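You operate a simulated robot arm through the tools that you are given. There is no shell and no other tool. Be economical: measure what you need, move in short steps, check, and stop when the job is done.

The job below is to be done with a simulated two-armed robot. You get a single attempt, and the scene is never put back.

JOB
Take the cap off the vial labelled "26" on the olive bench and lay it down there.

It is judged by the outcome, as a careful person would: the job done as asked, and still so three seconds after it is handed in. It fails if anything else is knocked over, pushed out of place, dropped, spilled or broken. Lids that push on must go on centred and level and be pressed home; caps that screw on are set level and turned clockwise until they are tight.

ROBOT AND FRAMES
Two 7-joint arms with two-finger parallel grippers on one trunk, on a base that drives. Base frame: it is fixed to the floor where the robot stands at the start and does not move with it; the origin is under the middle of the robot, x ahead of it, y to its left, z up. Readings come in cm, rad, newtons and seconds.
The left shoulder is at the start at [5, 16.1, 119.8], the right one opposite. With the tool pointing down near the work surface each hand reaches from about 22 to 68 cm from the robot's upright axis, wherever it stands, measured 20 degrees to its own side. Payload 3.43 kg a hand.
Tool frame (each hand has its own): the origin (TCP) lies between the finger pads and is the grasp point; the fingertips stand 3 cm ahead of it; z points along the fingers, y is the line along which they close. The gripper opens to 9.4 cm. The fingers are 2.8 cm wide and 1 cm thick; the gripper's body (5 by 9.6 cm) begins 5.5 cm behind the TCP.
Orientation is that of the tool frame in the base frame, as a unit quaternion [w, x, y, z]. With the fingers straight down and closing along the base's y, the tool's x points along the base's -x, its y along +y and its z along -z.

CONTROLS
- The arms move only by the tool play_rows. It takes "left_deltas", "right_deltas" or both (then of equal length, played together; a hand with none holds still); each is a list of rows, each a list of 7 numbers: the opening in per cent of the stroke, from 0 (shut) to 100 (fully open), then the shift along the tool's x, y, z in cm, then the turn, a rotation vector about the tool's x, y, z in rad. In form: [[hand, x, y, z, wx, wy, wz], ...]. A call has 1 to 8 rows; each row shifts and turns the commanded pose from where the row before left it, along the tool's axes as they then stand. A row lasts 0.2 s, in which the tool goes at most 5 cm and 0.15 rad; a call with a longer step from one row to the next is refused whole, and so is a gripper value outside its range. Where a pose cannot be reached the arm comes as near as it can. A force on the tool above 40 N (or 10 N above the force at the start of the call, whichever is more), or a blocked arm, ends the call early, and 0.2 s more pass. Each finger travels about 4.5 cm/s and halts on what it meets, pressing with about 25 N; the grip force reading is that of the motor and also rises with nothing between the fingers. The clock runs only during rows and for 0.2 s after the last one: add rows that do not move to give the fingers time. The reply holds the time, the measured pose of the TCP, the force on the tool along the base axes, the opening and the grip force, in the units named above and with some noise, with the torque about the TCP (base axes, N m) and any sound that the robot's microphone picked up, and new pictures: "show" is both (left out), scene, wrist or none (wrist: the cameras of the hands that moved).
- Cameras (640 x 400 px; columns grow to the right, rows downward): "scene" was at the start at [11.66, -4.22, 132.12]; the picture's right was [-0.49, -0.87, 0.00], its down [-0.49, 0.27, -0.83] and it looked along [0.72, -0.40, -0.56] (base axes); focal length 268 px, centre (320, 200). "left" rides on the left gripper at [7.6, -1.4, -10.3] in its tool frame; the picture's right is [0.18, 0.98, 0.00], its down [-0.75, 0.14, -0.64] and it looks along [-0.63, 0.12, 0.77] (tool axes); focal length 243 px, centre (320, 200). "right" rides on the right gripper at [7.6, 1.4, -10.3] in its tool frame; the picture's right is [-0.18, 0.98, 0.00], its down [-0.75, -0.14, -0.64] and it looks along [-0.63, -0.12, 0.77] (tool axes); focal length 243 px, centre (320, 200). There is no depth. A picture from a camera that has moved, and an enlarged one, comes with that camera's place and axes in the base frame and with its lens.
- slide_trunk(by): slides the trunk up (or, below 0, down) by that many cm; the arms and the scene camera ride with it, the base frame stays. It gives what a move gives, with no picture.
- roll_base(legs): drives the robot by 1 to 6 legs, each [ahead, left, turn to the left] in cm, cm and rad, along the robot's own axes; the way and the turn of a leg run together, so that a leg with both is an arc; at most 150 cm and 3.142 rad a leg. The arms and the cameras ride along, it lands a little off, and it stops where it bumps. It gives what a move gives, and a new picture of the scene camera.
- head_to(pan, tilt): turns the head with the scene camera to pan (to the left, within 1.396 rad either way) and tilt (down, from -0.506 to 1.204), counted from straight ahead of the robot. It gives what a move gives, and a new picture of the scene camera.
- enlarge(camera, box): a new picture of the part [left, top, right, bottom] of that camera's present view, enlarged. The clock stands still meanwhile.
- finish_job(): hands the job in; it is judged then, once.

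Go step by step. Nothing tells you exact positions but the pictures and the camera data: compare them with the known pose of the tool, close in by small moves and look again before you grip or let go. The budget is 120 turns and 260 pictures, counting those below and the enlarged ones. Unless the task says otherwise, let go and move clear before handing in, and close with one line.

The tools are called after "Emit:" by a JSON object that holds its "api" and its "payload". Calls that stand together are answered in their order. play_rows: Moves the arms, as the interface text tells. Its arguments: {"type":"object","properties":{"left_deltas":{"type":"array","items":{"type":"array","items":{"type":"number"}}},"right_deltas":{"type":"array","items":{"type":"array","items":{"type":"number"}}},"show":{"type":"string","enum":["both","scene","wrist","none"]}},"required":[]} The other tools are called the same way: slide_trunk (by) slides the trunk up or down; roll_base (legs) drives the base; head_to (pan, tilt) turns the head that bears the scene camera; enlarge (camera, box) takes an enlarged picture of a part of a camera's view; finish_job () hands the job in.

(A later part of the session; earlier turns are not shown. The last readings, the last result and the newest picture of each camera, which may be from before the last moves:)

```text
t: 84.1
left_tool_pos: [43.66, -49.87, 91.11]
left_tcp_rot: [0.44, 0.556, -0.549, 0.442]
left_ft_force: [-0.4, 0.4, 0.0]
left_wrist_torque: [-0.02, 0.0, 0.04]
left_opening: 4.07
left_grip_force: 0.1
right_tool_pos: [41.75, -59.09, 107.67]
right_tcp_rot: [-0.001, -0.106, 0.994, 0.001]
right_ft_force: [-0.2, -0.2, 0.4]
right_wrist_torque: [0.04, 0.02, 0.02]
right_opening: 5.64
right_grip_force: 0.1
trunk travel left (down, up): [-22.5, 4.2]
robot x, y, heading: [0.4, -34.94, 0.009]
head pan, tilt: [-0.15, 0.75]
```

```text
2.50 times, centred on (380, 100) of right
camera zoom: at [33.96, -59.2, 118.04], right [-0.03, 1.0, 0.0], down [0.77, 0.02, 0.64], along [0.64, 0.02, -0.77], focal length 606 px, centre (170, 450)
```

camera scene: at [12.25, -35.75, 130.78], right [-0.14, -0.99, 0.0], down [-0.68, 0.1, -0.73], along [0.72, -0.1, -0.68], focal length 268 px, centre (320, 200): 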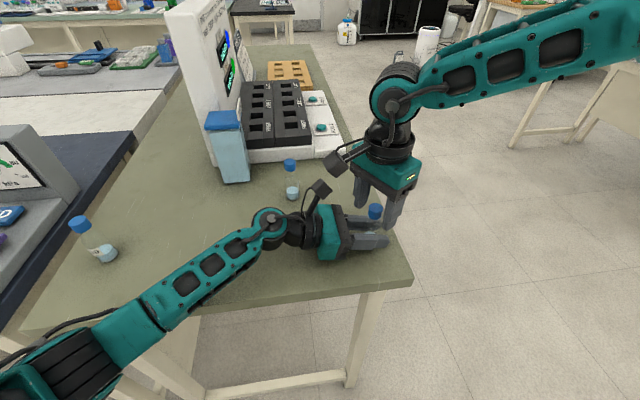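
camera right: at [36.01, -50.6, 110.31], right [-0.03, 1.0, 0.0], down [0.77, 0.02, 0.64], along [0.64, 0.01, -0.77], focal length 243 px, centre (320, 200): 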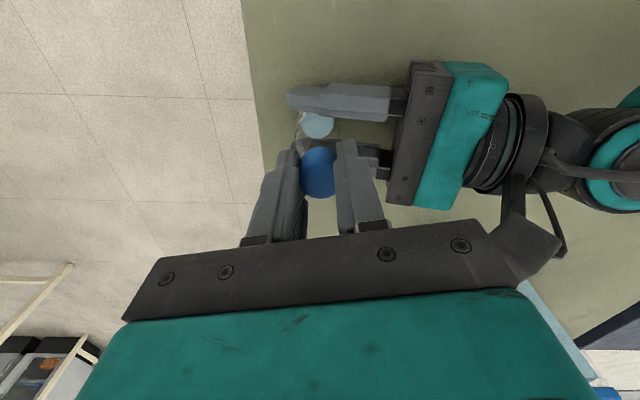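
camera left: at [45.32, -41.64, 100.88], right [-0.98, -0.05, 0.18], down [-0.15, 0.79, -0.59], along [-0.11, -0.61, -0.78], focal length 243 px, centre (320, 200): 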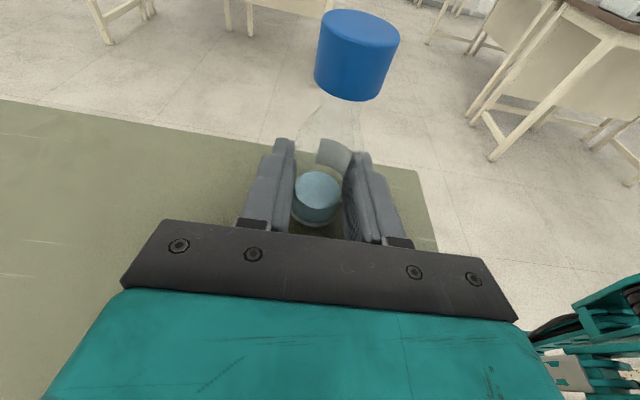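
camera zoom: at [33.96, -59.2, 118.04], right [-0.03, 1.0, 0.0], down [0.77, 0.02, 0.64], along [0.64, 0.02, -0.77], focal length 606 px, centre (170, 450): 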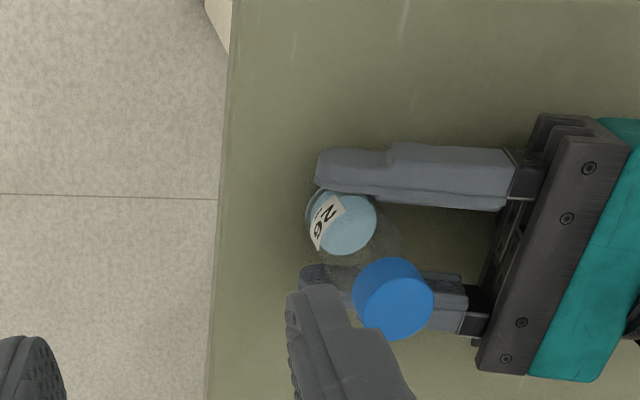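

The vial stands free and upright at about (43.55, -50.9). I'll advance the left hand to centre on it and regrip deeper in the fingers.

Emit:
{"api": "play_rows", "payload": {"left_deltas": [[43, 0.39, 0.1, -0.09, 0, 0, 0], [43, 0.1, 0, 0.46, 0, 0, 0], [43, 0.1, 0, 0.46, 0, 0, 0], [43, 0, 0, 0, 0, 0, 0], [0, 0, 0, 0, 0, 0, 0], [0, 0, 0, 0, 0, 0, 0], [0, 0, 0, 0, 0, 0, 0]], "show": "none"}}

Emit:
{"api": "enlarge", "payload": {"camera": "left", "box": [160, 0, 480, 240]}}

Emit:
{"api": "enlarge", "payload": {"camera": "scene", "box": [332, 180, 412, 260]}}

Emit:
{"api": "enlarge", "payload": {"camera": "right", "box": [280, 20, 480, 180]}}

```text
t: 85.7
left_tool_pos: [43.74, -50.94, 91.89]
left_tcp_rot: [0.441, 0.554, -0.549, 0.444]
left_ft_force: [0.1, 0.4, 0.7]
left_wrist_torque: [0.03, 0.01, 0.03]
left_opening: 3.31
left_grip_force: 24.9
right_tool_pos: [41.73, -59.01, 107.71]
right_tcp_rot: [0.0, -0.106, 0.994, -0.001]
right_ft_force: [-0.1, -0.6, -0.1]
right_wrist_torque: [0.01, -0.01, -0.03]
right_opening: 5.62
right_grip_force: 0.0
trunk travel left (down, up): [-22.5, 4.2]
robot x, y, heading: [-0.3, -34.9, 0.009]
head pan, tilt: [-0.15, 0.75]
```

```text
1.67 times, centred on (320, 120) of left
camera zoom: at [45.19, -42.57, 101.52], right [-0.98, -0.05, 0.18], down [-0.15, 0.79, -0.59], along [-0.11, -0.61, -0.78], focal length 404 px, centre (320, 333)
```

zoom: 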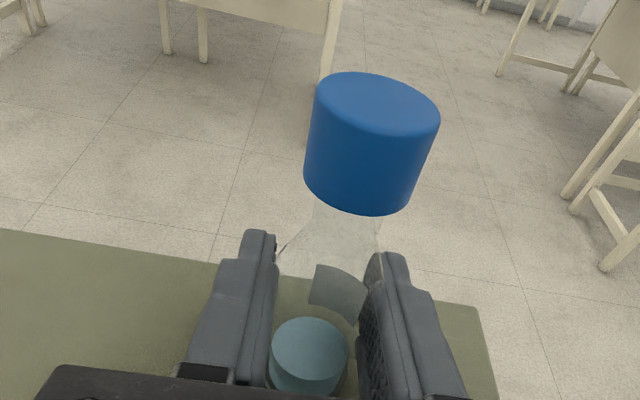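

```text
5.00 times, centred on (372, 220) of scene
camera zoom: at [12.25, -35.75, 130.78], right [-0.14, -0.99, 0.0], down [-0.68, 0.1, -0.73], along [0.72, -0.1, -0.68], focal length 1342 px, centre (60, 100)
```

zoom: 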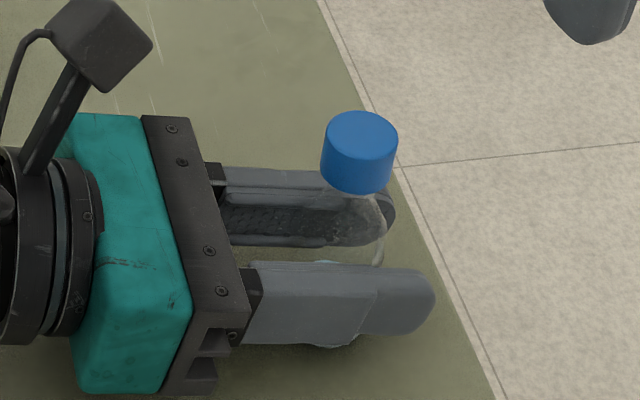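

```text
2.50 times, centred on (380, 100) of right
camera zoom: at [33.97, -59.21, 118.06], right [-0.03, 1.0, 0.0], down [0.77, 0.02, 0.64], along [0.64, 0.02, -0.77], focal length 606 px, centre (170, 450)
```

zoom: 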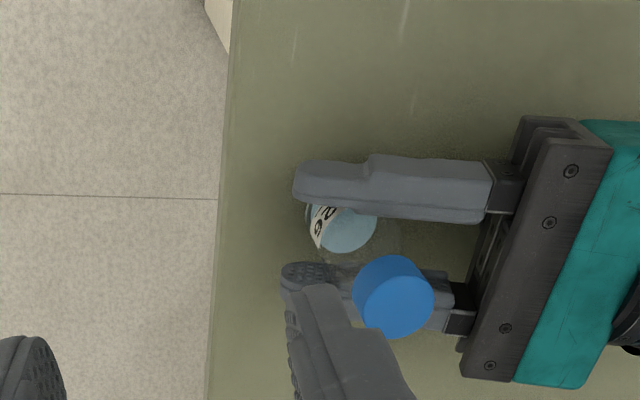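

Regripped without disturbing it; the cap is at about (43.8, -50.83). I'll bring the right hand back with the clockwise pre-turn.

Emit:
{"api": "play_rows", "payload": {"right_deltas": [[60, 0, 0, 0, 0, 0, 0.145], [60, 0, 0, 0, 0, 0, 0.145], [60, 0, 0, 0, 0, 0, 0.145], [60, 0, 0, 0, 0, 0, 0.145], [60, 0, 0, 0, 0, 0, 0.145], [60, 0, 0, 0, 0, 0, 0.145], [60, 0, 0, 0, 0, 0, 0.145], [60, 0, 0, 0, 0, 0, 0.145]], "show": "none"}}

Emit:
{"api": "play_rows", "payload": {"right_deltas": [[60, 2.77, 3.2, 0, 0, 0, 0], [60, 2.77, 3.2, 0, 0, 0, 0], [60, 0, 0, 3, 0, 0, 0], [60, 0, 0, 0, 0, 0, 0]], "show": "none"}}

Emit:
{"api": "enlarge", "payload": {"camera": "right", "box": [220, 80, 420, 240]}}

```text
t: 87.5
left_tool_pos: [43.66, -50.94, 91.84]
left_tcp_rot: [0.44, 0.554, -0.55, 0.444]
left_ft_force: [-1.3, 0.0, -0.7]
left_wrist_torque: [0.01, 0.01, -0.04]
left_opening: 3.32
left_grip_force: 25.0
right_tool_pos: [41.6, -58.99, 107.69]
right_tcp_rot: [0.0, 0.458, 0.889, -0.001]
right_ft_force: [-0.1, -0.4, -0.3]
right_wrist_torque: [-0.04, 0.02, 0.01]
right_opening: 5.61
right_grip_force: 0.0
trunk travel left (down, up): [-22.5, 4.2]
robot x, y, heading: [0.07, -34.82, 0.012]
head pan, tilt: [-0.15, 0.75]
```

```text
t: 88.5
left_tool_pos: [43.67, -50.94, 91.8]
left_tcp_rot: [0.44, 0.554, -0.549, 0.444]
left_ft_force: [-0.5, 0.7, 0.2]
left_wrist_torque: [0.0, 0.0, 0.03]
left_opening: 3.31
left_grip_force: 25.1
right_tool_pos: [43.41, -50.96, 104.51]
right_tcp_rot: [0.0, 0.457, 0.889, 0.001]
right_ft_force: [-0.5, -0.3, -0.4]
right_wrist_torque: [0.01, 0.0, 0.01]
right_opening: 5.64
right_grip_force: 0.0
trunk travel left (down, up): [-22.5, 4.2]
robot x, y, heading: [-0.2, -34.58, 0.004]
head pan, tilt: [-0.15, 0.75]
```

```text
2.50 times, centred on (320, 160) of right
camera zoom: at [40.1, -43.75, 114.91], right [0.91, 0.42, 0.0], down [0.32, -0.69, 0.64], along [0.27, -0.58, -0.77], focal length 606 px, centre (320, 300)
```

zoom: 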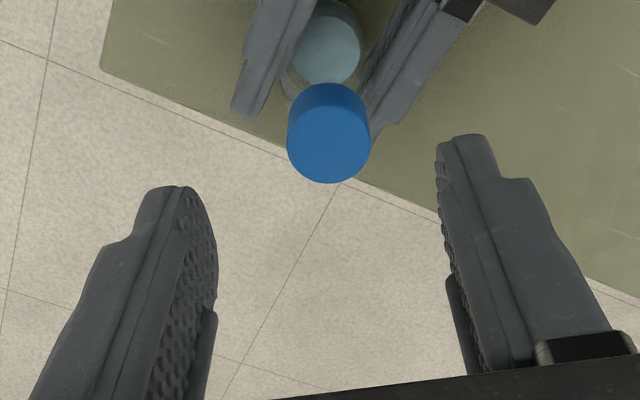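

I'll centre by a quarter of a centimetre and descend to a deep grip.

Emit:
{"api": "play_rows", "payload": {"right_deltas": [[60, -0.12, 0.26, 0, 0, 0, 0], [60, 0, 0, 3, 0, 0, 0], [60, 0, 0, 2.0, 0, 0, 0], [60, 0, 0, 0.9, 0, 0, 0], [60, 0, 0, 0, 0, 0, 0]], "show": "none"}}

Emit:
{"api": "play_rows", "payload": {"right_deltas": [[0, 0, 0, 0, 0, 0, 0], [0, 0, 0, 0, 0, 0, 0], [0, 0, 0, 0, 0, 0, 0], [0, 0, 0, 0, 0, 0, 0]], "show": "none"}}

Emit:
{"api": "enlarge", "payload": {"camera": "right", "box": [220, 80, 420, 240]}}

Emit:
{"api": "enlarge", "payload": {"camera": "left", "box": [160, 0, 480, 240]}}

```text
t: 89.7
left_tool_pos: [43.81, -50.95, 91.86]
left_tcp_rot: [0.44, 0.554, -0.55, 0.444]
left_ft_force: [-0.4, -0.1, 0.2]
left_wrist_torque: [-0.01, -0.05, 0.0]
left_opening: 3.32
left_grip_force: 25.2
right_tool_pos: [43.91, -50.74, 98.88]
right_tcp_rot: [0.0, 0.457, 0.889, -0.001]
right_ft_force: [0.1, 0.2, -0.7]
right_wrist_torque: [0.01, 0.0, 0.0]
right_opening: 5.64
right_grip_force: 0.0
trunk travel left (down, up): [-22.5, 4.2]
robot x, y, heading: [0.23, -34.63, 0.007]
head pan, tilt: [-0.15, 0.75]
```

```text
t: 90.7
left_tool_pos: [43.84, -50.89, 91.83]
left_tcp_rot: [0.439, 0.555, -0.548, 0.445]
left_ft_force: [5.0, 5.5, 0.2]
left_wrist_torque: [-0.26, 0.14, 0.06]
left_opening: 3.28
left_grip_force: 24.8
right_tool_pos: [43.84, -50.77, 98.85]
right_tcp_rot: [0.0, 0.458, 0.889, -0.001]
right_ft_force: [-4.6, -6.0, -0.7]
right_wrist_torque: [-0.11, 0.15, -0.08]
right_opening: 2.09
right_grip_force: 24.9
trunk travel left (down, up): [-22.5, 4.2]
robot x, y, heading: [0.24, -34.75, 0.007]
head pan, tilt: [-0.15, 0.75]
```

```text
2.50 times, centred on (320, 160) of right
camera zoom: at [40.5, -43.68, 109.16], right [0.91, 0.42, 0.0], down [0.32, -0.69, 0.64], along [0.27, -0.58, -0.77], focal length 606 px, centre (320, 300)
```

zoom: 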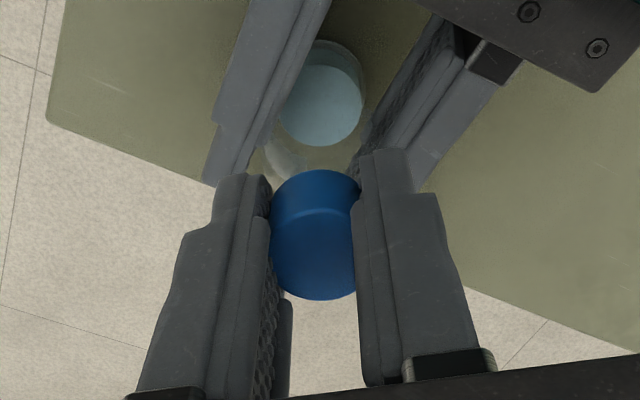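

```text
1.67 times, centred on (320, 120) of left
camera zoom: at [45.26, -42.51, 101.53], right [-0.98, -0.05, 0.18], down [-0.15, 0.79, -0.59], along [-0.11, -0.61, -0.78], focal length 404 px, centre (320, 333)
```

zoom: 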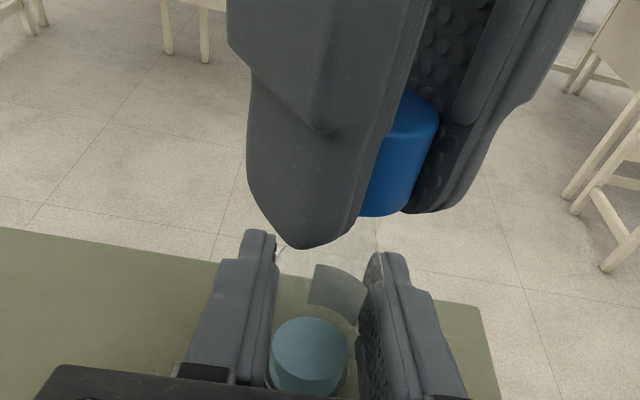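

Gripped; I'll trim the ~7 N side load and turn in steps.

Emit:
{"api": "play_rows", "payload": {"right_deltas": [[0, -0.03, -0.12, 0, 0, 0, 0], [0, 0, 0, 0, 0, 0, -0.14], [0, 0, 0, 0, 0, 0, -0.14], [0, 0, 0, 0, 0, 0, -0.14], [0, 0, 0, 0, 0, 0, 0]], "show": "none"}}

Emit:
{"api": "enlarge", "payload": {"camera": "left", "box": [160, 0, 480, 240]}}

```text
t: 91.9
left_tool_pos: [43.81, -50.8, 91.81]
left_tcp_rot: [0.439, 0.556, -0.548, 0.445]
left_ft_force: [9.4, 4.8, -0.4]
left_wrist_torque: [-0.21, 0.3, 0.32]
left_opening: 3.34
left_grip_force: 24.8
right_tool_pos: [43.79, -50.93, 98.76]
right_tcp_rot: [0.0, 0.26, 0.965, 0.0]
right_ft_force: [-7.2, -6.0, 6.6]
right_wrist_torque: [-0.18, 0.07, -0.37]
right_opening: 2.11
right_grip_force: 25.7
trunk travel left (down, up): [-22.5, 4.2]
robot x, y, heading: [0.02, -34.69, 0.007]
head pan, tilt: [-0.15, 0.75]
```

```text
1.67 times, centred on (320, 120) of left
camera zoom: at [45.24, -42.51, 101.53], right [-0.98, -0.05, 0.18], down [-0.15, 0.79, -0.59], along [-0.11, -0.61, -0.78], focal length 404 px, centre (320, 333)
```

zoom: 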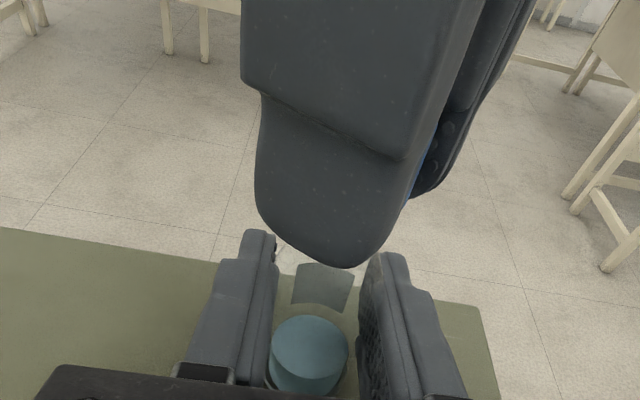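

The cap and vial are binding under side load and vial alignment. As a test, I'll open the left fingers a little and lift the cap 0.5 cm; if the vial hangs from it, it self-aligns and I can regrip it without preload.

Emit:
{"api": "play_rows", "payload": {"left_deltas": [[43, 0, 0, 0, 0, 0, 0], [43, 0, 0, 0, 0, 0, 0], [43, 0, 0, 0, 0, 0, 0], [43, 0, 0, 0, 0, 0, 0], [43, 0, 0, 0, 0, 0, 0]], "right_deltas": [[0, 0, 0, 0, 0, 0, 0], [0, 0, 0, 0, 0, 0, 0], [0, 0, 0, -0.25, 0, 0, 0], [0, 0, 0, -0.25, 0, 0, 0], [0, 0, 0, 0, 0, 0, 0]], "show": "none"}}

Emit:
{"api": "enlarge", "payload": {"camera": "left", "box": [160, 0, 480, 240]}}

Emit:
{"api": "enlarge", "payload": {"camera": "right", "box": [220, 60, 420, 220]}}

Emit:
{"api": "enlarge", "payload": {"camera": "scene", "box": [332, 180, 412, 260]}}

```text
t: 93.1
left_tool_pos: [43.69, -50.96, 91.92]
left_tcp_rot: [0.44, 0.554, -0.55, 0.444]
left_ft_force: [-0.4, -0.2, 0.0]
left_wrist_torque: [0.01, 0.02, -0.01]
left_opening: 4.04
left_grip_force: 0.1
right_tool_pos: [43.73, -50.85, 99.18]
right_tcp_rot: [0.0, 0.261, 0.965, 0.001]
right_ft_force: [0.0, 0.2, 0.0]
right_wrist_torque: [0.01, 0.02, 0.03]
right_opening: 2.09
right_grip_force: 24.5
trunk travel left (down, up): [-22.5, 4.2]
robot x, y, heading: [0.25, -34.56, 0.006]
head pan, tilt: [-0.15, 0.75]
```

```text
1.67 times, centred on (320, 120) of left
camera zoom: at [45.19, -42.58, 101.52], right [-0.98, -0.05, 0.18], down [-0.15, 0.79, -0.59], along [-0.11, -0.61, -0.78], focal length 404 px, centre (320, 333)
```

zoom: 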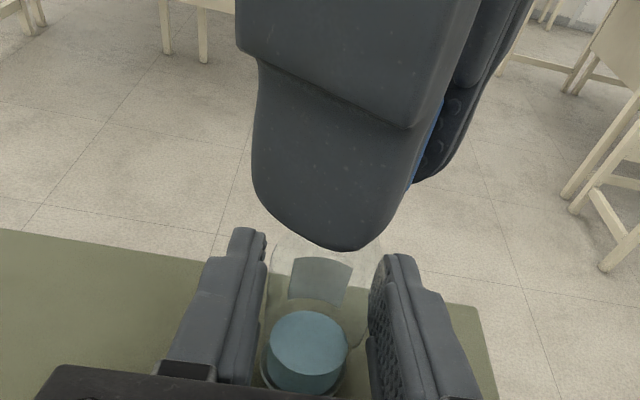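

```text
2.50 times, centred on (320, 140) of right
camera zoom: at [37.85, -45.7, 109.56], right [0.66, 0.76, 0.0], down [0.58, -0.5, 0.64], along [0.48, -0.42, -0.77], focal length 606 px, centre (320, 350)
```

zoom: 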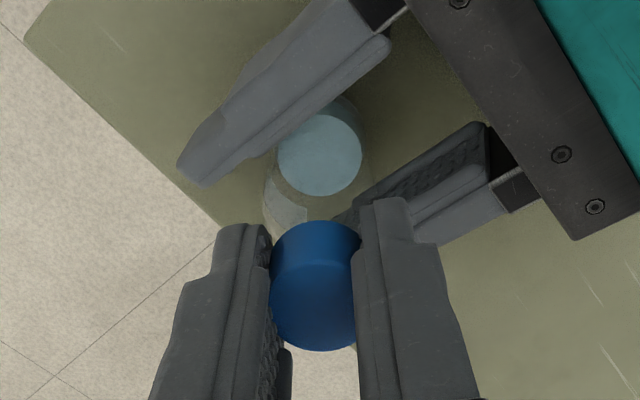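

```text
5.00 times, centred on (372, 220) of scene
camera zoom: at [12.25, -35.75, 130.78], right [-0.14, -0.99, 0.0], down [-0.68, 0.1, -0.73], along [0.72, -0.1, -0.68], focal length 1342 px, centre (60, 100)
```

zoom: 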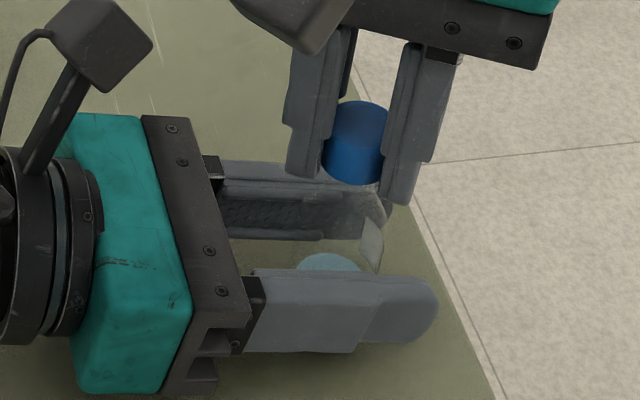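

The vial hangs from the cap with zero load. I'll close the left hand on it in this natural alignment, and read forces.

Emit:
{"api": "play_rows", "payload": {"left_deltas": [[0, 0, 0, 0, 0, 0, 0], [0, 0, 0, 0, 0, 0, 0], [0, 0, 0, 0, 0, 0, 0]], "show": "none"}}

Emit:
{"api": "play_rows", "payload": {"right_deltas": [[0, 0, 0, -0.01, 0, 0, -0.1], [0, 0, 0, -0.01, 0, 0, -0.1], [0, 0, 0, 0, 0, 0, 0]], "show": "none"}}

Emit:
{"api": "enlarge", "payload": {"camera": "left", "box": [160, 0, 480, 240]}}

```text
t: 93.9
left_tool_pos: [43.78, -50.84, 91.88]
left_tcp_rot: [0.44, 0.555, -0.549, 0.445]
left_ft_force: [3.5, -1.5, 0.6]
left_wrist_torque: [0.12, 0.17, 0.1]
left_opening: 3.32
left_grip_force: 25.3
right_tool_pos: [43.87, -50.77, 99.08]
right_tcp_rot: [-0.001, 0.261, 0.965, 0.0]
right_ft_force: [-3.8, 1.8, -0.2]
right_wrist_torque: [0.03, 0.15, -0.12]
right_opening: 2.12
right_grip_force: 25.2
trunk travel left (down, up): [-22.5, 4.2]
robot x, y, heading: [-0.15, -34.56, 0.011]
head pan, tilt: [-0.15, 0.75]
```

```text
t: 94.7
left_tool_pos: [43.78, -50.84, 91.9]
left_tcp_rot: [0.439, 0.555, -0.549, 0.444]
left_ft_force: [6.0, 6.3, 0.1]
left_wrist_torque: [-0.28, 0.1, 0.11]
left_opening: 3.26
left_grip_force: 24.9
right_tool_pos: [43.79, -50.91, 99.14]
right_tcp_rot: [-0.001, 0.163, 0.987, -0.001]
right_ft_force: [-5.9, -5.6, -1.1]
right_wrist_torque: [-0.12, 0.35, -0.11]
right_opening: 2.1
right_grip_force: 24.3
trunk travel left (down, up): [-22.5, 4.2]
robot x, y, heading: [0.14, -34.5, 0.002]
head pan, tilt: [-0.15, 0.75]
```

```text
1.67 times, centred on (320, 120) of left
camera zoom: at [45.25, -42.51, 101.51], right [-0.98, -0.05, 0.18], down [-0.15, 0.79, -0.59], along [-0.11, -0.61, -0.78], focal length 404 px, centre (320, 333)
```

zoom: 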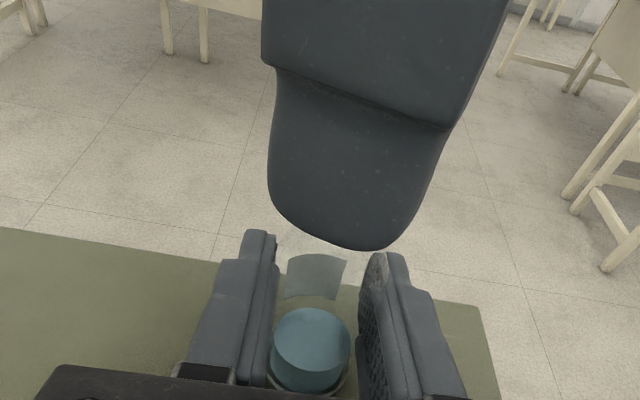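

The torque is now only 0.11 and the vial barely turned, so the cap is moving. I'll continue in small steps with trims.

Emit:
{"api": "play_rows", "payload": {"right_deltas": [[0, 0.06, -0.12, 0, 0, 0, 0], [0, 0, 0, -0.01, 0, 0, -0.1], [0, 0, 0, -0.01, 0, 0, -0.1], [0, 0, 0, -0.01, 0, 0, -0.1], [0, 0, 0, 0, 0, 0, 0]], "show": "none"}}

Emit:
{"api": "enlarge", "payload": {"camera": "left", "box": [160, 0, 480, 240]}}

```text
t: 95.9
left_tool_pos: [43.62, -50.96, 91.93]
left_tcp_rot: [0.441, 0.554, -0.549, 0.444]
left_ft_force: [6.1, 3.7, 1.0]
left_wrist_torque: [-0.1, 0.32, 0.29]
left_opening: 3.31
left_grip_force: 25.1
right_tool_pos: [43.72, -51.07, 99.32]
right_tcp_rot: [0.001, 0.014, 1.0, 0.0]
right_ft_force: [-5.8, -2.9, -2.2]
right_wrist_torque: [-0.15, 0.12, -0.27]
right_opening: 2.12
right_grip_force: 24.5
trunk travel left (down, up): [-22.5, 4.2]
robot x, y, heading: [0.05, -35.03, 0.004]
head pan, tilt: [-0.15, 0.75]
```

```text
1.67 times, centred on (320, 120) of left
camera zoom: at [45.2, -42.56, 101.52], right [-0.98, -0.05, 0.18], down [-0.15, 0.79, -0.59], along [-0.11, -0.61, -0.78], focal length 404 px, centre (320, 333)
```

zoom: 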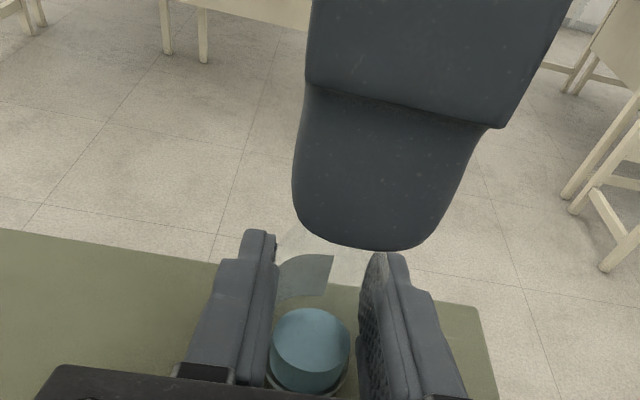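

The vial turns with the cap again, so it's bound at this angle, maybe cross-threaded by my pulls. I'll try easing it back clockwise to see if it frees.

Emit:
{"api": "play_rows", "payload": {"right_deltas": [[0, 0.08, -0.05, 0, 0, 0, 0], [0, 0, 0, 0, 0, 0, 0.12], [0, 0, 0, 0, 0, 0, 0.12], [0, 0, 0, 0, 0, 0, 0.12], [0, 0, 0, 0, 0, 0, 0]], "show": "none"}}

Emit:
{"api": "enlarge", "payload": {"camera": "left", "box": [160, 0, 480, 240]}}

Emit:
{"api": "play_rows", "payload": {"right_deltas": [[0, 0, 0, 0, 0, 0, 0.12], [0, 0, 0, 0, 0, 0, 0.12], [0, 0, 0, 0, 0, 0, 0.12], [0, 0, 0, 0, 0, 0, 0]], "show": "none"}}

Emit:
{"api": "enlarge", "payload": {"camera": "left", "box": [160, 0, 480, 240]}}

```text
t: 97.1
left_tool_pos: [43.68, -51.01, 91.95]
left_tcp_rot: [0.441, 0.553, -0.55, 0.444]
left_ft_force: [-4.0, 0.9, 4.9]
left_wrist_torque: [0.14, 0.08, -0.01]
left_opening: 3.28
left_grip_force: 24.8
right_tool_pos: [43.61, -51.0, 99.32]
right_tcp_rot: [0.0, 0.194, 0.981, 0.0]
right_ft_force: [4.1, -0.7, -5.6]
right_wrist_torque: [-0.19, -0.35, -0.02]
right_opening: 2.03
right_grip_force: 25.1
trunk travel left (down, up): [-22.5, 4.2]
robot x, y, heading: [0.21, -34.52, 0.01]
head pan, tilt: [-0.15, 0.75]
```

```text
1.67 times, centred on (320, 120) of left
camera zoom: at [45.13, -42.62, 101.55], right [-0.98, -0.05, 0.18], down [-0.15, 0.79, -0.6], along [-0.11, -0.61, -0.78], focal length 404 px, centre (320, 333)
```

zoom: 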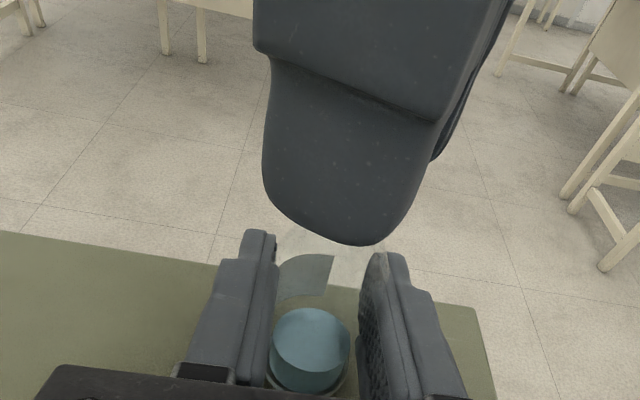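

```text
t: 98.1
left_tool_pos: [43.73, -51.03, 91.83]
left_tcp_rot: [0.441, 0.553, -0.55, 0.443]
left_ft_force: [-5.0, 0.2, 6.8]
left_wrist_torque: [0.33, -0.02, -0.01]
left_opening: 3.28
left_grip_force: 25.1
right_tool_pos: [43.64, -51.06, 99.29]
right_tcp_rot: [0.0, 0.368, 0.93, 0.0]
right_ft_force: [6.5, 1.3, -7.6]
right_wrist_torque: [-0.31, -0.41, 0.0]
right_opening: 2.04
right_grip_force: 25.2
trunk travel left (down, up): [-22.5, 4.2]
robot x, y, heading: [0.09, -34.75, 0.01]
head pan, tilt: [-0.15, 0.75]
```

```text
1.67 times, centred on (320, 120) of left
camera zoom: at [45.17, -42.59, 101.55], right [-0.98, -0.05, 0.18], down [-0.15, 0.79, -0.6], along [-0.11, -0.61, -0.78], focal length 404 px, centre (320, 333)
```

zoom: 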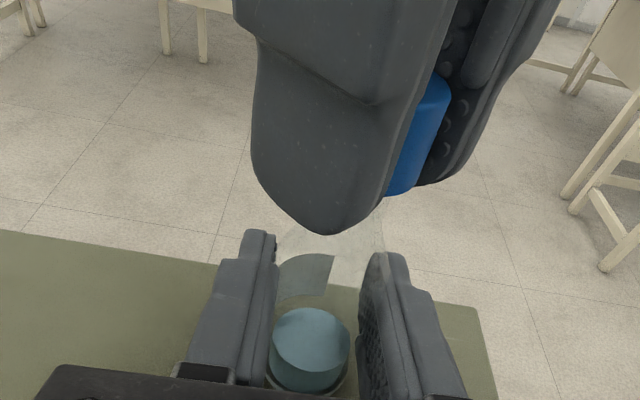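

Clockwise it turns freely with no torque, so the thread is engaged and there's a firm end stop counter-clockwise. In sweep 3 it lifted freely with zero side load, so I'll null the loads, return to the stop, and lift with minimal side force.

Emit:
{"api": "play_rows", "payload": {"right_deltas": [[0, -0.06, 0.08, 0.1, 0, 0, 0], [0, 0, 0, -0.017, 0, 0, -0.12], [0, 0, 0, -0.017, 0, 0, -0.12], [0, 0, 0, -0.017, 0, 0, -0.12], [0, 0, 0, 0, 0, 0, 0]], "show": "none"}}

```text
t: 99.3
left_tool_pos: [43.64, -51.0, 91.92]
left_tcp_rot: [0.439, 0.556, -0.549, 0.444]
left_ft_force: [-0.7, -1.6, -0.1]
left_wrist_torque: [0.13, 0.1, -0.03]
left_opening: 3.31
left_grip_force: 25.0
right_tool_pos: [43.74, -50.9, 99.29]
right_tcp_rot: [0.0, 0.192, 0.981, 0.0]
right_ft_force: [0.0, 0.5, -1.1]
right_wrist_torque: [-0.03, -0.11, -0.02]
right_opening: 2.04
right_grip_force: 25.2
trunk travel left (down, up): [-22.5, 4.2]
robot x, y, heading: [-0.0, -34.45, 0.013]
head pan, tilt: [-0.15, 0.75]
```

Loads are all near zero. I'll keep turning toward the stop in small steps.

Emit:
{"api": "play_rows", "payload": {"right_deltas": [[0, 0, 0, -0.017, 0, 0, -0.12], [0, 0, 0, -0.017, 0, 0, -0.12], [0, 0, 0, 0, 0, 0, 0]], "show": "none"}}

Emit:
{"api": "play_rows", "payload": {"right_deltas": [[0, 0, 0, -0.01, 0, 0, -0.06], [0, 0, 0, -0.01, 0, 0, -0.06], [0, 0, 0, 0, 0, 0, 0]], "show": "none"}}

Emit:
{"api": "enlarge", "payload": {"camera": "left", "box": [160, 0, 480, 240]}}

```text
t: 100.1
left_tool_pos: [43.69, -51.04, 91.92]
left_tcp_rot: [0.44, 0.555, -0.55, 0.443]
left_ft_force: [0.0, 0.2, 0.3]
left_wrist_torque: [-0.01, 0.02, -0.02]
left_opening: 3.31
left_grip_force: 25.0
right_tool_pos: [43.82, -50.92, 99.38]
right_tcp_rot: [0.0, 0.074, 0.997, 0.0]
right_ft_force: [0.2, -0.5, -0.1]
right_wrist_torque: [0.01, 0.0, -0.02]
right_opening: 2.06
right_grip_force: 24.8
trunk travel left (down, up): [-22.5, 4.2]
robot x, y, heading: [-0.17, -34.76, 0.007]
head pan, tilt: [-0.15, 0.75]
```

```text
t: 100.9
left_tool_pos: [43.71, -51.01, 91.9]
left_tcp_rot: [0.44, 0.555, -0.55, 0.444]
left_ft_force: [0.4, -0.5, -0.4]
left_wrist_torque: [0.0, 0.03, 0.01]
left_opening: 3.29
left_grip_force: 25.2
right_tool_pos: [43.71, -51.04, 99.3]
right_tcp_rot: [0.0, 0.014, 1.0, 0.0]
right_ft_force: [-0.6, -0.1, -0.6]
right_wrist_torque: [0.0, 0.01, -0.01]
right_opening: 2.04
right_grip_force: 24.5
trunk travel left (down, up): [-22.5, 4.2]
robot x, y, heading: [0.24, -34.72, 0.007]
head pan, tilt: [-0.15, 0.75]
```

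```text
1.67 times, centred on (320, 120) of left
camera zoom: at [45.19, -42.57, 101.52], right [-0.98, -0.05, 0.18], down [-0.15, 0.79, -0.59], along [-0.11, -0.61, -0.78], focal length 404 px, centre (320, 333)
```

zoom: 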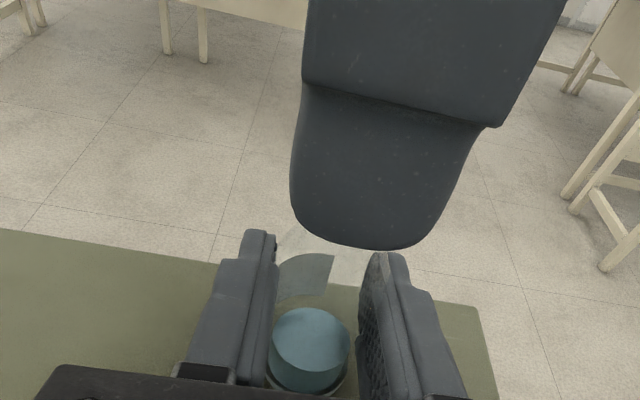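

All forces are exactly zero, as in sweep 3, so the cap should be free now. I'll lift slowly.

Emit:
{"api": "play_rows", "payload": {"right_deltas": [[0, 0, 0, -0.15, 0, 0, 0], [0, 0, 0, -0.15, 0, 0, 0], [0, 0, 0, 0, 0, 0, 0]], "show": "none"}}

Emit:
{"api": "enlarge", "payload": {"camera": "left", "box": [160, 0, 480, 240]}}

Emit:
{"api": "enlarge", "payload": {"camera": "scene", "box": [332, 180, 412, 260]}}

```text
t: 101.7
left_tool_pos: [43.77, -50.89, 91.91]
left_tcp_rot: [0.44, 0.555, -0.549, 0.444]
left_ft_force: [0.6, -0.5, -0.1]
left_wrist_torque: [0.01, 0.02, -0.01]
left_opening: 3.31
left_grip_force: 25.0
right_tool_pos: [43.72, -51.03, 99.63]
right_tcp_rot: [0.0, 0.015, 1.0, 0.0]
right_ft_force: [-0.3, 0.1, -0.1]
right_wrist_torque: [-0.04, -0.01, -0.01]
right_opening: 2.03
right_grip_force: 25.5
trunk travel left (down, up): [-22.5, 4.2]
robot x, y, heading: [0.37, -34.31, 0.004]
head pan, tilt: [-0.15, 0.75]
```

```text
1.67 times, centred on (320, 120) of left
camera zoom: at [45.19, -42.57, 101.52], right [-0.98, -0.05, 0.18], down [-0.15, 0.79, -0.59], along [-0.11, -0.61, -0.78], focal length 404 px, centre (320, 333)
```

zoom: 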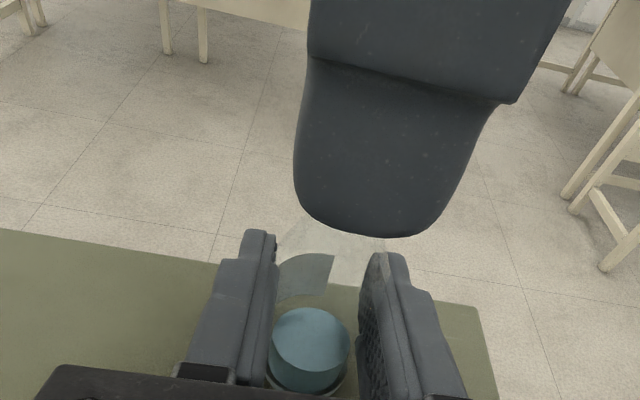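

```text
5.00 times, centred on (372, 220) of scene
camera zoom: at [12.25, -35.75, 130.78], right [-0.14, -0.99, 0.0], down [-0.68, 0.1, -0.73], along [0.72, -0.1, -0.68], focal length 1342 px, centre (60, 100)
```

zoom: 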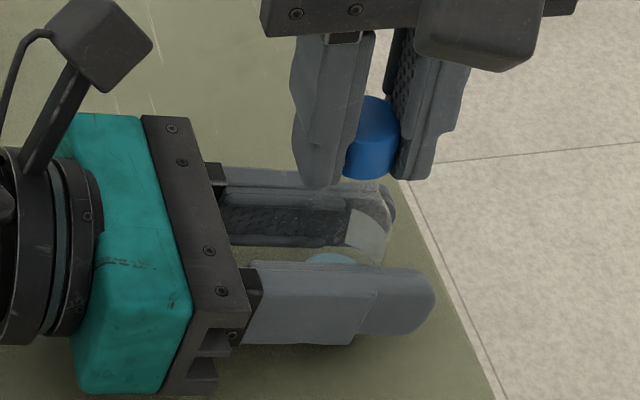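

Free so far, with zero force. I'll continue very slowly.

Emit:
{"api": "play_rows", "payload": {"right_deltas": [[0, 0, 0, -0.1, 0, 0, 0], [0, 0, 0, -0.1, 0, 0, 0], [0, 0, 0, 0, 0, 0, 0]], "show": "none"}}

Emit:
{"api": "play_rows", "payload": {"right_deltas": [[0, 0, 0, -0.1, 0, 0, 0], [0, 0, 0, -0.1, 0, 0, 0], [0, 0, 0, 0, 0, 0, 0]], "show": "none"}}

Emit:
{"api": "enlarge", "payload": {"camera": "scene", "box": [332, 180, 412, 260]}}

```text
t: 102.5
left_tool_pos: [43.78, -50.97, 91.9]
left_tcp_rot: [0.441, 0.554, -0.549, 0.444]
left_ft_force: [-1.0, -0.5, 0.7]
left_wrist_torque: [0.01, -0.03, 0.02]
left_opening: 3.29
left_grip_force: 24.4
right_tool_pos: [43.66, -50.9, 99.92]
right_tcp_rot: [0.0, 0.015, 1.0, 0.0]
right_ft_force: [0.2, -0.1, -0.3]
right_wrist_torque: [-0.01, 0.0, 0.0]
right_opening: 2.03
right_grip_force: 25.3
trunk travel left (down, up): [-22.5, 4.2]
robot x, y, heading: [0.11, -34.85, 0.007]
head pan, tilt: [-0.15, 0.75]
```

```text
t: 103.3
left_tool_pos: [43.85, -50.92, 91.78]
left_tcp_rot: [0.44, 0.555, -0.549, 0.444]
left_ft_force: [0.7, -0.2, -0.1]
left_wrist_torque: [0.0, 0.0, 0.04]
left_opening: 3.3
left_grip_force: 25.5
right_tool_pos: [43.72, -50.99, 100.11]
right_tcp_rot: [0.0, 0.015, 1.0, 0.0]
right_ft_force: [-0.1, 0.0, 0.0]
right_wrist_torque: [0.02, 0.03, -0.01]
right_opening: 2.02
right_grip_force: 24.5
trunk travel left (down, up): [-22.5, 4.2]
robot x, y, heading: [0.32, -34.38, 0.008]
head pan, tilt: [-0.15, 0.75]
```

```text
5.00 times, centred on (372, 220) of scene
camera zoom: at [12.25, -35.75, 130.78], right [-0.14, -0.99, 0.0], down [-0.68, 0.1, -0.73], along [0.72, -0.1, -0.68], focal length 1342 px, centre (60, 100)
```

zoom: 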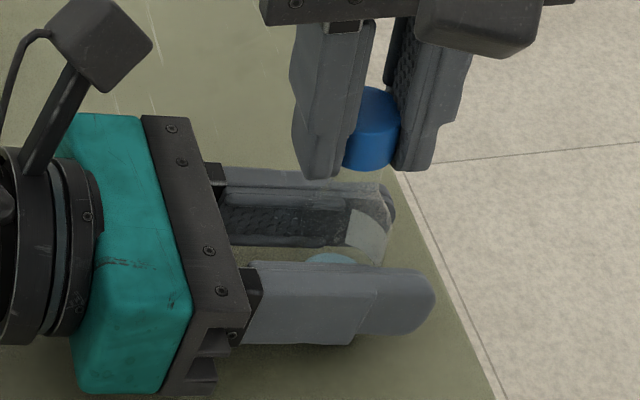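

The cap rises with the fingers at zero force. I'll continue up past the neck rim.

Emit:
{"api": "play_rows", "payload": {"right_deltas": [[0, 0, 0, -0.15, 0, 0, 0], [0, 0, 0, -0.15, 0, 0, 0], [0, 0, 0, -0.15, 0, 0, 0], [0, 0, 0, -0.15, 0, 0, 0], [0, 0, 0, -0.2, 0, 0, 0], [0, 0, 0, 0, 0, 0, 0]], "show": "none"}}

Emit:
{"api": "enlarge", "payload": {"camera": "scene", "box": [332, 180, 412, 260]}}

Emit:
{"api": "enlarge", "payload": {"camera": "left", "box": [160, 0, 480, 240]}}

```text
t: 104.7
left_tool_pos: [43.77, -50.97, 91.83]
left_tcp_rot: [0.44, 0.555, -0.549, 0.444]
left_ft_force: [-0.2, -0.8, -0.5]
left_wrist_torque: [0.02, 0.01, -0.01]
left_opening: 3.3
left_grip_force: 25.2
right_tool_pos: [43.71, -51.08, 100.86]
right_tcp_rot: [0.0, 0.015, 1.0, 0.0]
right_ft_force: [-0.2, 0.1, 0.2]
right_wrist_torque: [-0.03, -0.02, -0.02]
right_opening: 2.03
right_grip_force: 25.1
trunk travel left (down, up): [-22.5, 4.2]
robot x, y, heading: [0.3, -34.59, 0.005]
head pan, tilt: [-0.15, 0.75]
```

```text
5.00 times, centred on (372, 220) of scene
camera zoom: at [12.25, -35.75, 130.78], right [-0.14, -0.99, 0.0], down [-0.68, 0.1, -0.73], along [0.72, -0.1, -0.68], focal length 1342 px, centre (60, 100)
```

zoom: 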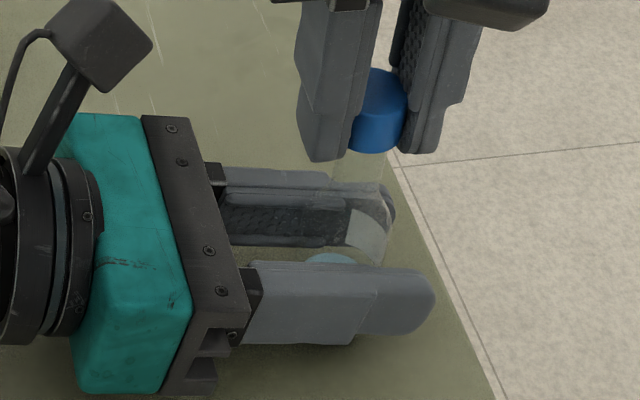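

```text
1.67 times, centred on (320, 120) of left
camera zoom: at [45.19, -42.57, 101.52], right [-0.98, -0.05, 0.18], down [-0.15, 0.79, -0.59], along [-0.11, -0.61, -0.78], focal length 404 px, centre (320, 333)
```

zoom: 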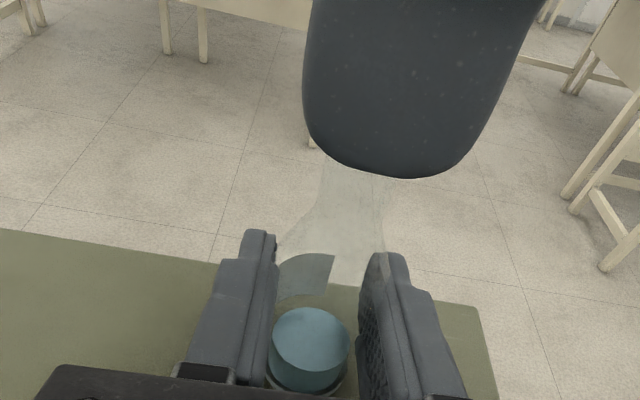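

The cap is coming off cleanly. I'll lift 4 cm more to clear the neck.

Emit:
{"api": "play_rows", "payload": {"right_deltas": [[0, 0, 0, -0.3, 0, 0, 0], [0, 0, 0, -0.5, 0, 0, 0], [0, 0, 0, -1.2, 0, 0, 0], [0, 0, 0, -1.5, 0, 0, 0], [0, 0, 0, -1.5, 0, 0, 0], [0, 0, 0, 0, 0, 0, 0]], "show": "scene"}}

Emit:
{"api": "enlarge", "payload": {"camera": "scene", "box": [332, 160, 412, 260]}}

Emit:
{"api": "enlarge", "payload": {"camera": "right", "box": [220, 60, 420, 220]}}

```text
t: 106.1
left_tool_pos: [43.74, -51.0, 91.85]
left_tcp_rot: [0.441, 0.554, -0.55, 0.444]
left_ft_force: [0.4, 0.2, -0.7]
left_wrist_torque: [0.03, -0.01, 0.0]
left_opening: 3.32
left_grip_force: 24.9
right_tool_pos: [43.74, -51.1, 105.88]
right_tcp_rot: [0.001, 0.015, 1.0, 0.0]
right_ft_force: [-0.4, 0.2, 0.5]
right_wrist_torque: [0.0, 0.02, -0.01]
right_opening: 2.03
right_grip_force: 24.9
trunk travel left (down, up): [-22.5, 4.2]
robot x, y, heading: [0.12, -34.64, 0.004]
head pan, tilt: [-0.15, 0.75]
camera scene: at [12.25, -35.75, 130.78], right [-0.14, -0.99, 0.0], down [-0.68, 0.1, -0.73], along [0.72, -0.1, -0.68], focal length 268 px, centre (320, 200)
```

scene: 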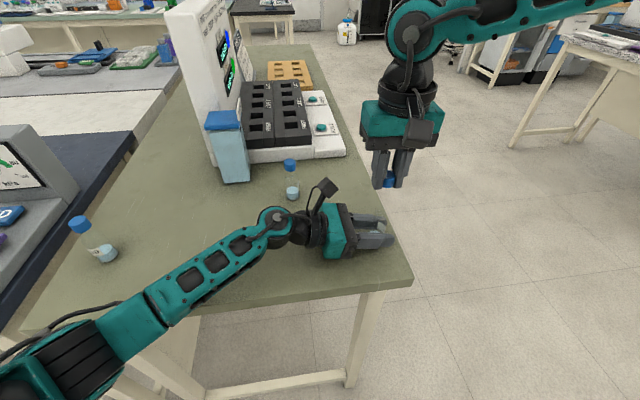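

```text
4.00 times, centred on (372, 210) of scene
camera zoom: at [12.25, -35.75, 130.78], right [-0.14, -0.99, 0.0], down [-0.68, 0.1, -0.73], along [0.72, -0.1, -0.68], focal length 1074 px, centre (112, 160)
```

zoom: 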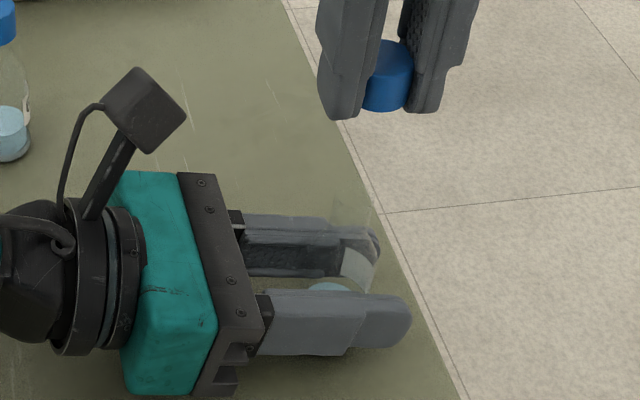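

```text
2.50 times, centred on (320, 140) of right
camera zoom: at [36.11, -49.31, 116.25], right [0.21, 0.98, 0.0], down [0.75, -0.16, 0.64], along [0.63, -0.14, -0.77], focal length 606 px, centre (320, 350)
```

zoom: 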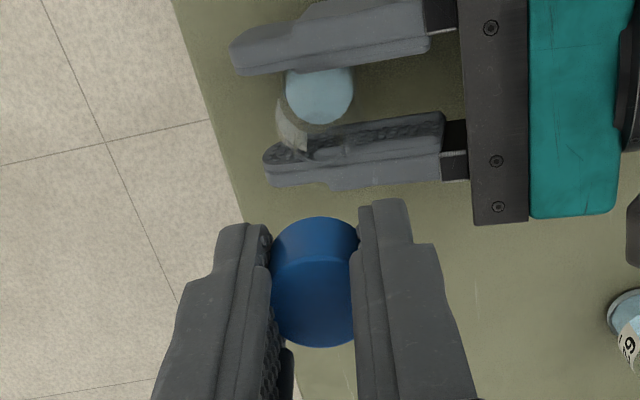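

The cap is off, and the vial is upright in the left hand. I'll return the vial to its original spot and lower it gently until it touches.

Emit:
{"api": "play_rows", "payload": {"left_deltas": [[0, -0.1, 0, -0.44, 0, 0, 0], [0, -0.1, 0, -0.44, 0, 0, 0], [0, -0.1, 0, 0.02, 0, 0, 0], [0, -0.1, 0, 0.02, 0, 0, 0], [0, -0.1, 0, 0.02, 0, 0, 0], [0, 0, 0, 0, 0, 0, 0]], "show": "none"}}

Emit:
{"api": "enlarge", "payload": {"camera": "left", "box": [220, 60, 420, 240]}}

```text
t: 107.5
left_tool_pos: [43.59, -50.0, 91.6]
left_tcp_rot: [0.44, 0.554, -0.549, 0.444]
left_ft_force: [-0.5, 0.5, -0.5]
left_wrist_torque: [-0.01, 0.0, 0.02]
left_opening: 3.3
left_grip_force: 25.6
right_tool_pos: [43.69, -51.05, 105.9]
right_tcp_rot: [-0.001, 0.015, 1.0, 0.0]
right_ft_force: [0.4, 0.5, 0.3]
right_wrist_torque: [0.0, -0.01, -0.02]
right_opening: 2.02
right_grip_force: 25.1
trunk travel left (down, up): [-22.5, 4.2]
robot x, y, heading: [0.29, -34.38, 0.002]
head pan, tilt: [-0.15, 0.75]
```

```text
2.22 times, centred on (320, 150) of left
camera zoom: at [45.17, -41.64, 101.22], right [-0.98, -0.05, 0.18], down [-0.15, 0.79, -0.59], along [-0.11, -0.61, -0.78], focal length 539 px, centre (320, 311)
```

zoom: 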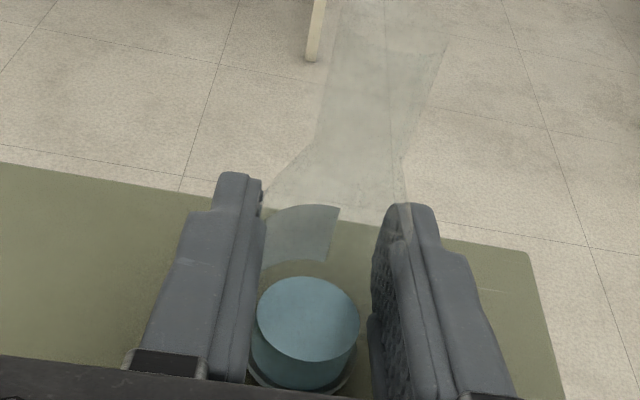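

No contact yet; a few more tiny steps down.

Emit:
{"api": "play_rows", "payload": {"left_deltas": [[0, -0.06, 0, 0.013, 0, 0, 0], [0, -0.06, 0, 0.013, 0, 0, 0], [0, -0.06, 0, 0.013, 0, 0, 0], [0, 0, 0, 0, 0, 0, 0]], "show": "none"}}

Emit:
{"api": "enlarge", "payload": {"camera": "scene", "box": [332, 180, 412, 260]}}

```text
t: 108.5
left_tool_pos: [43.75, -49.96, 91.58]
left_tcp_rot: [0.44, 0.555, -0.548, 0.445]
left_ft_force: [0.7, -0.7, 6.7]
left_wrist_torque: [0.05, 0.03, 0.01]
left_opening: 3.3
left_grip_force: 25.2
right_tool_pos: [43.78, -51.02, 105.89]
right_tcp_rot: [0.0, 0.014, 1.0, 0.001]
right_ft_force: [-0.1, 0.5, -0.4]
right_wrist_torque: [0.0, -0.02, 0.0]
right_opening: 2.01
right_grip_force: 25.0
trunk travel left (down, up): [-22.5, 4.2]
robot x, y, heading: [0.01, -34.7, 0.007]
head pan, tilt: [-0.15, 0.75]
```

```text
5.00 times, centred on (372, 220) of scene
camera zoom: at [12.21, -35.74, 130.8], right [-0.14, -0.99, 0.0], down [-0.67, 0.1, -0.73], along [0.72, -0.1, -0.68], focal length 1342 px, centre (60, 100)
```

zoom: 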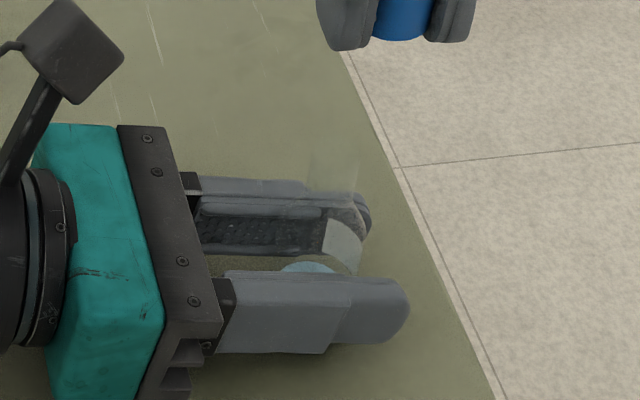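

The vial touched down (6.7 N at the TCP). I'll open the left fingers gradually.

Emit:
{"api": "play_rows", "payload": {"left_deltas": [[37, 0, 0, 0, 0, 0, 0], [37, 0, 0, 0, 0, 0, 0], [45, 0, 0, 0, 0, 0, 0], [60, 0, 0, 0, 0, 0, 0], [80, 0, 0, 0, 0, 0, 0], [80, 0, 0, 0, 0, 0, 0]], "show": "wrist"}}

Emit:
{"api": "enlarge", "payload": {"camera": "scene", "box": [332, 180, 412, 260]}}

```text
t: 109.9
left_tool_pos: [43.62, -49.94, 91.39]
left_tcp_rot: [0.44, 0.554, -0.55, 0.444]
left_ft_force: [-0.7, -1.0, 0.0]
left_wrist_torque: [-0.05, 0.01, 0.03]
left_opening: 7.49
left_grip_force: 0.0
right_tool_pos: [43.69, -51.02, 106.05]
right_tcp_rot: [0.0, 0.015, 1.0, 0.0]
right_ft_force: [0.3, 0.2, -1.2]
right_wrist_torque: [-0.04, -0.04, -0.02]
right_opening: 2.04
right_grip_force: 25.0
trunk travel left (down, up): [-22.5, 4.2]
robot x, y, heading: [0.05, -34.86, 0.007]
head pan, tilt: [-0.15, 0.75]
camera left: at [45.17, -41.63, 101.02], right [-0.98, -0.05, 0.18], down [-0.15, 0.79, -0.59], along [-0.11, -0.61, -0.78], focal length 243 px, centre (320, 200)
```

left: 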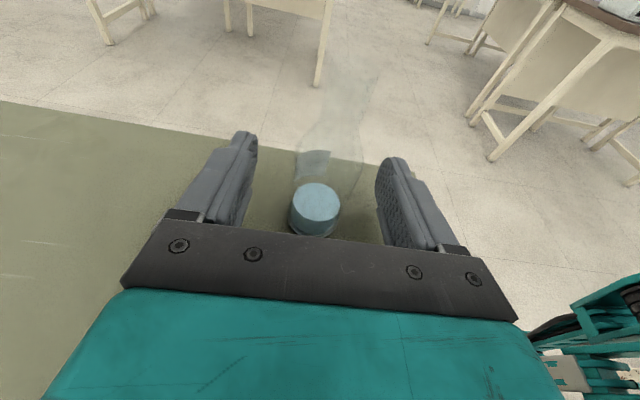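

```text
5.00 times, centred on (372, 220) of scene
camera zoom: at [12.24, -35.75, 130.78], right [-0.14, -0.99, 0.0], down [-0.68, 0.1, -0.73], along [0.72, -0.1, -0.68], focal length 1342 px, centre (60, 100)
```

zoom: 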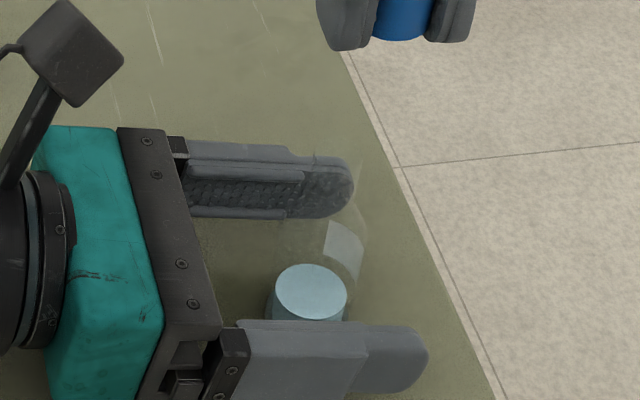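

The vial stands free. I'll withdraw the left hand straight back, then up.

Emit:
{"api": "play_rows", "payload": {"left_deltas": [[80, 0.3, 0, -0.07, 0, 0, 0], [80, -0.55, 0, -2.44, 0, 0, 0], [80, -0.87, 0, -3.9, 0, 0, 0], [80, -0.87, 0, -3.9, 0, 0, 0], [80, 3.9, 0, -0.87, 0, 0, 0], [80, 3.9, 0, -0.87, 0, 0, 0], [80, 3.9, 0, -0.87, 0, 0, 0], [80, 0, 0, 0, 0, 0, 0]], "show": "scene"}}

```text
t: 111.7
left_tool_pos: [43.45, -39.59, 103.63]
left_tcp_rot: [0.44, 0.555, -0.55, 0.444]
left_ft_force: [0.2, -0.1, -0.9]
left_wrist_torque: [-0.01, 0.0, -0.02]
left_opening: 7.53
left_grip_force: 0.1
right_tool_pos: [43.75, -51.04, 105.97]
right_tcp_rot: [0.0, 0.015, 1.0, 0.0]
right_ft_force: [-0.8, 0.6, 0.4]
right_wrist_torque: [0.0, -0.02, -0.01]
right_opening: 2.02
right_grip_force: 25.1
trunk travel left (down, up): [-22.5, 4.2]
robot x, y, heading: [0.47, -34.47, 0.003]
head pan, tilt: [-0.15, 0.75]
camera scene: at [12.25, -35.75, 130.78], right [-0.14, -0.99, 0.0], down [-0.68, 0.1, -0.73], along [0.72, -0.1, -0.68], focal length 268 px, centre (320, 200)
```

scene: 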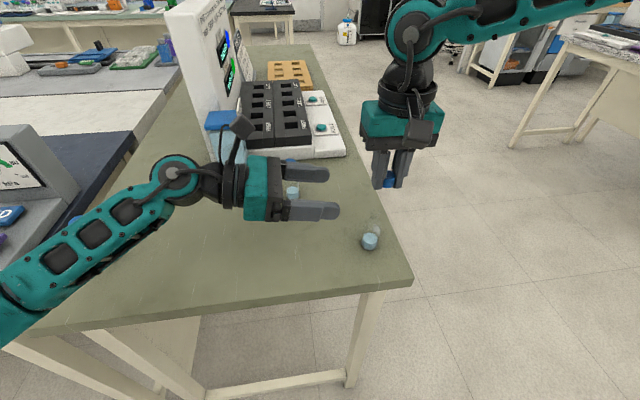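

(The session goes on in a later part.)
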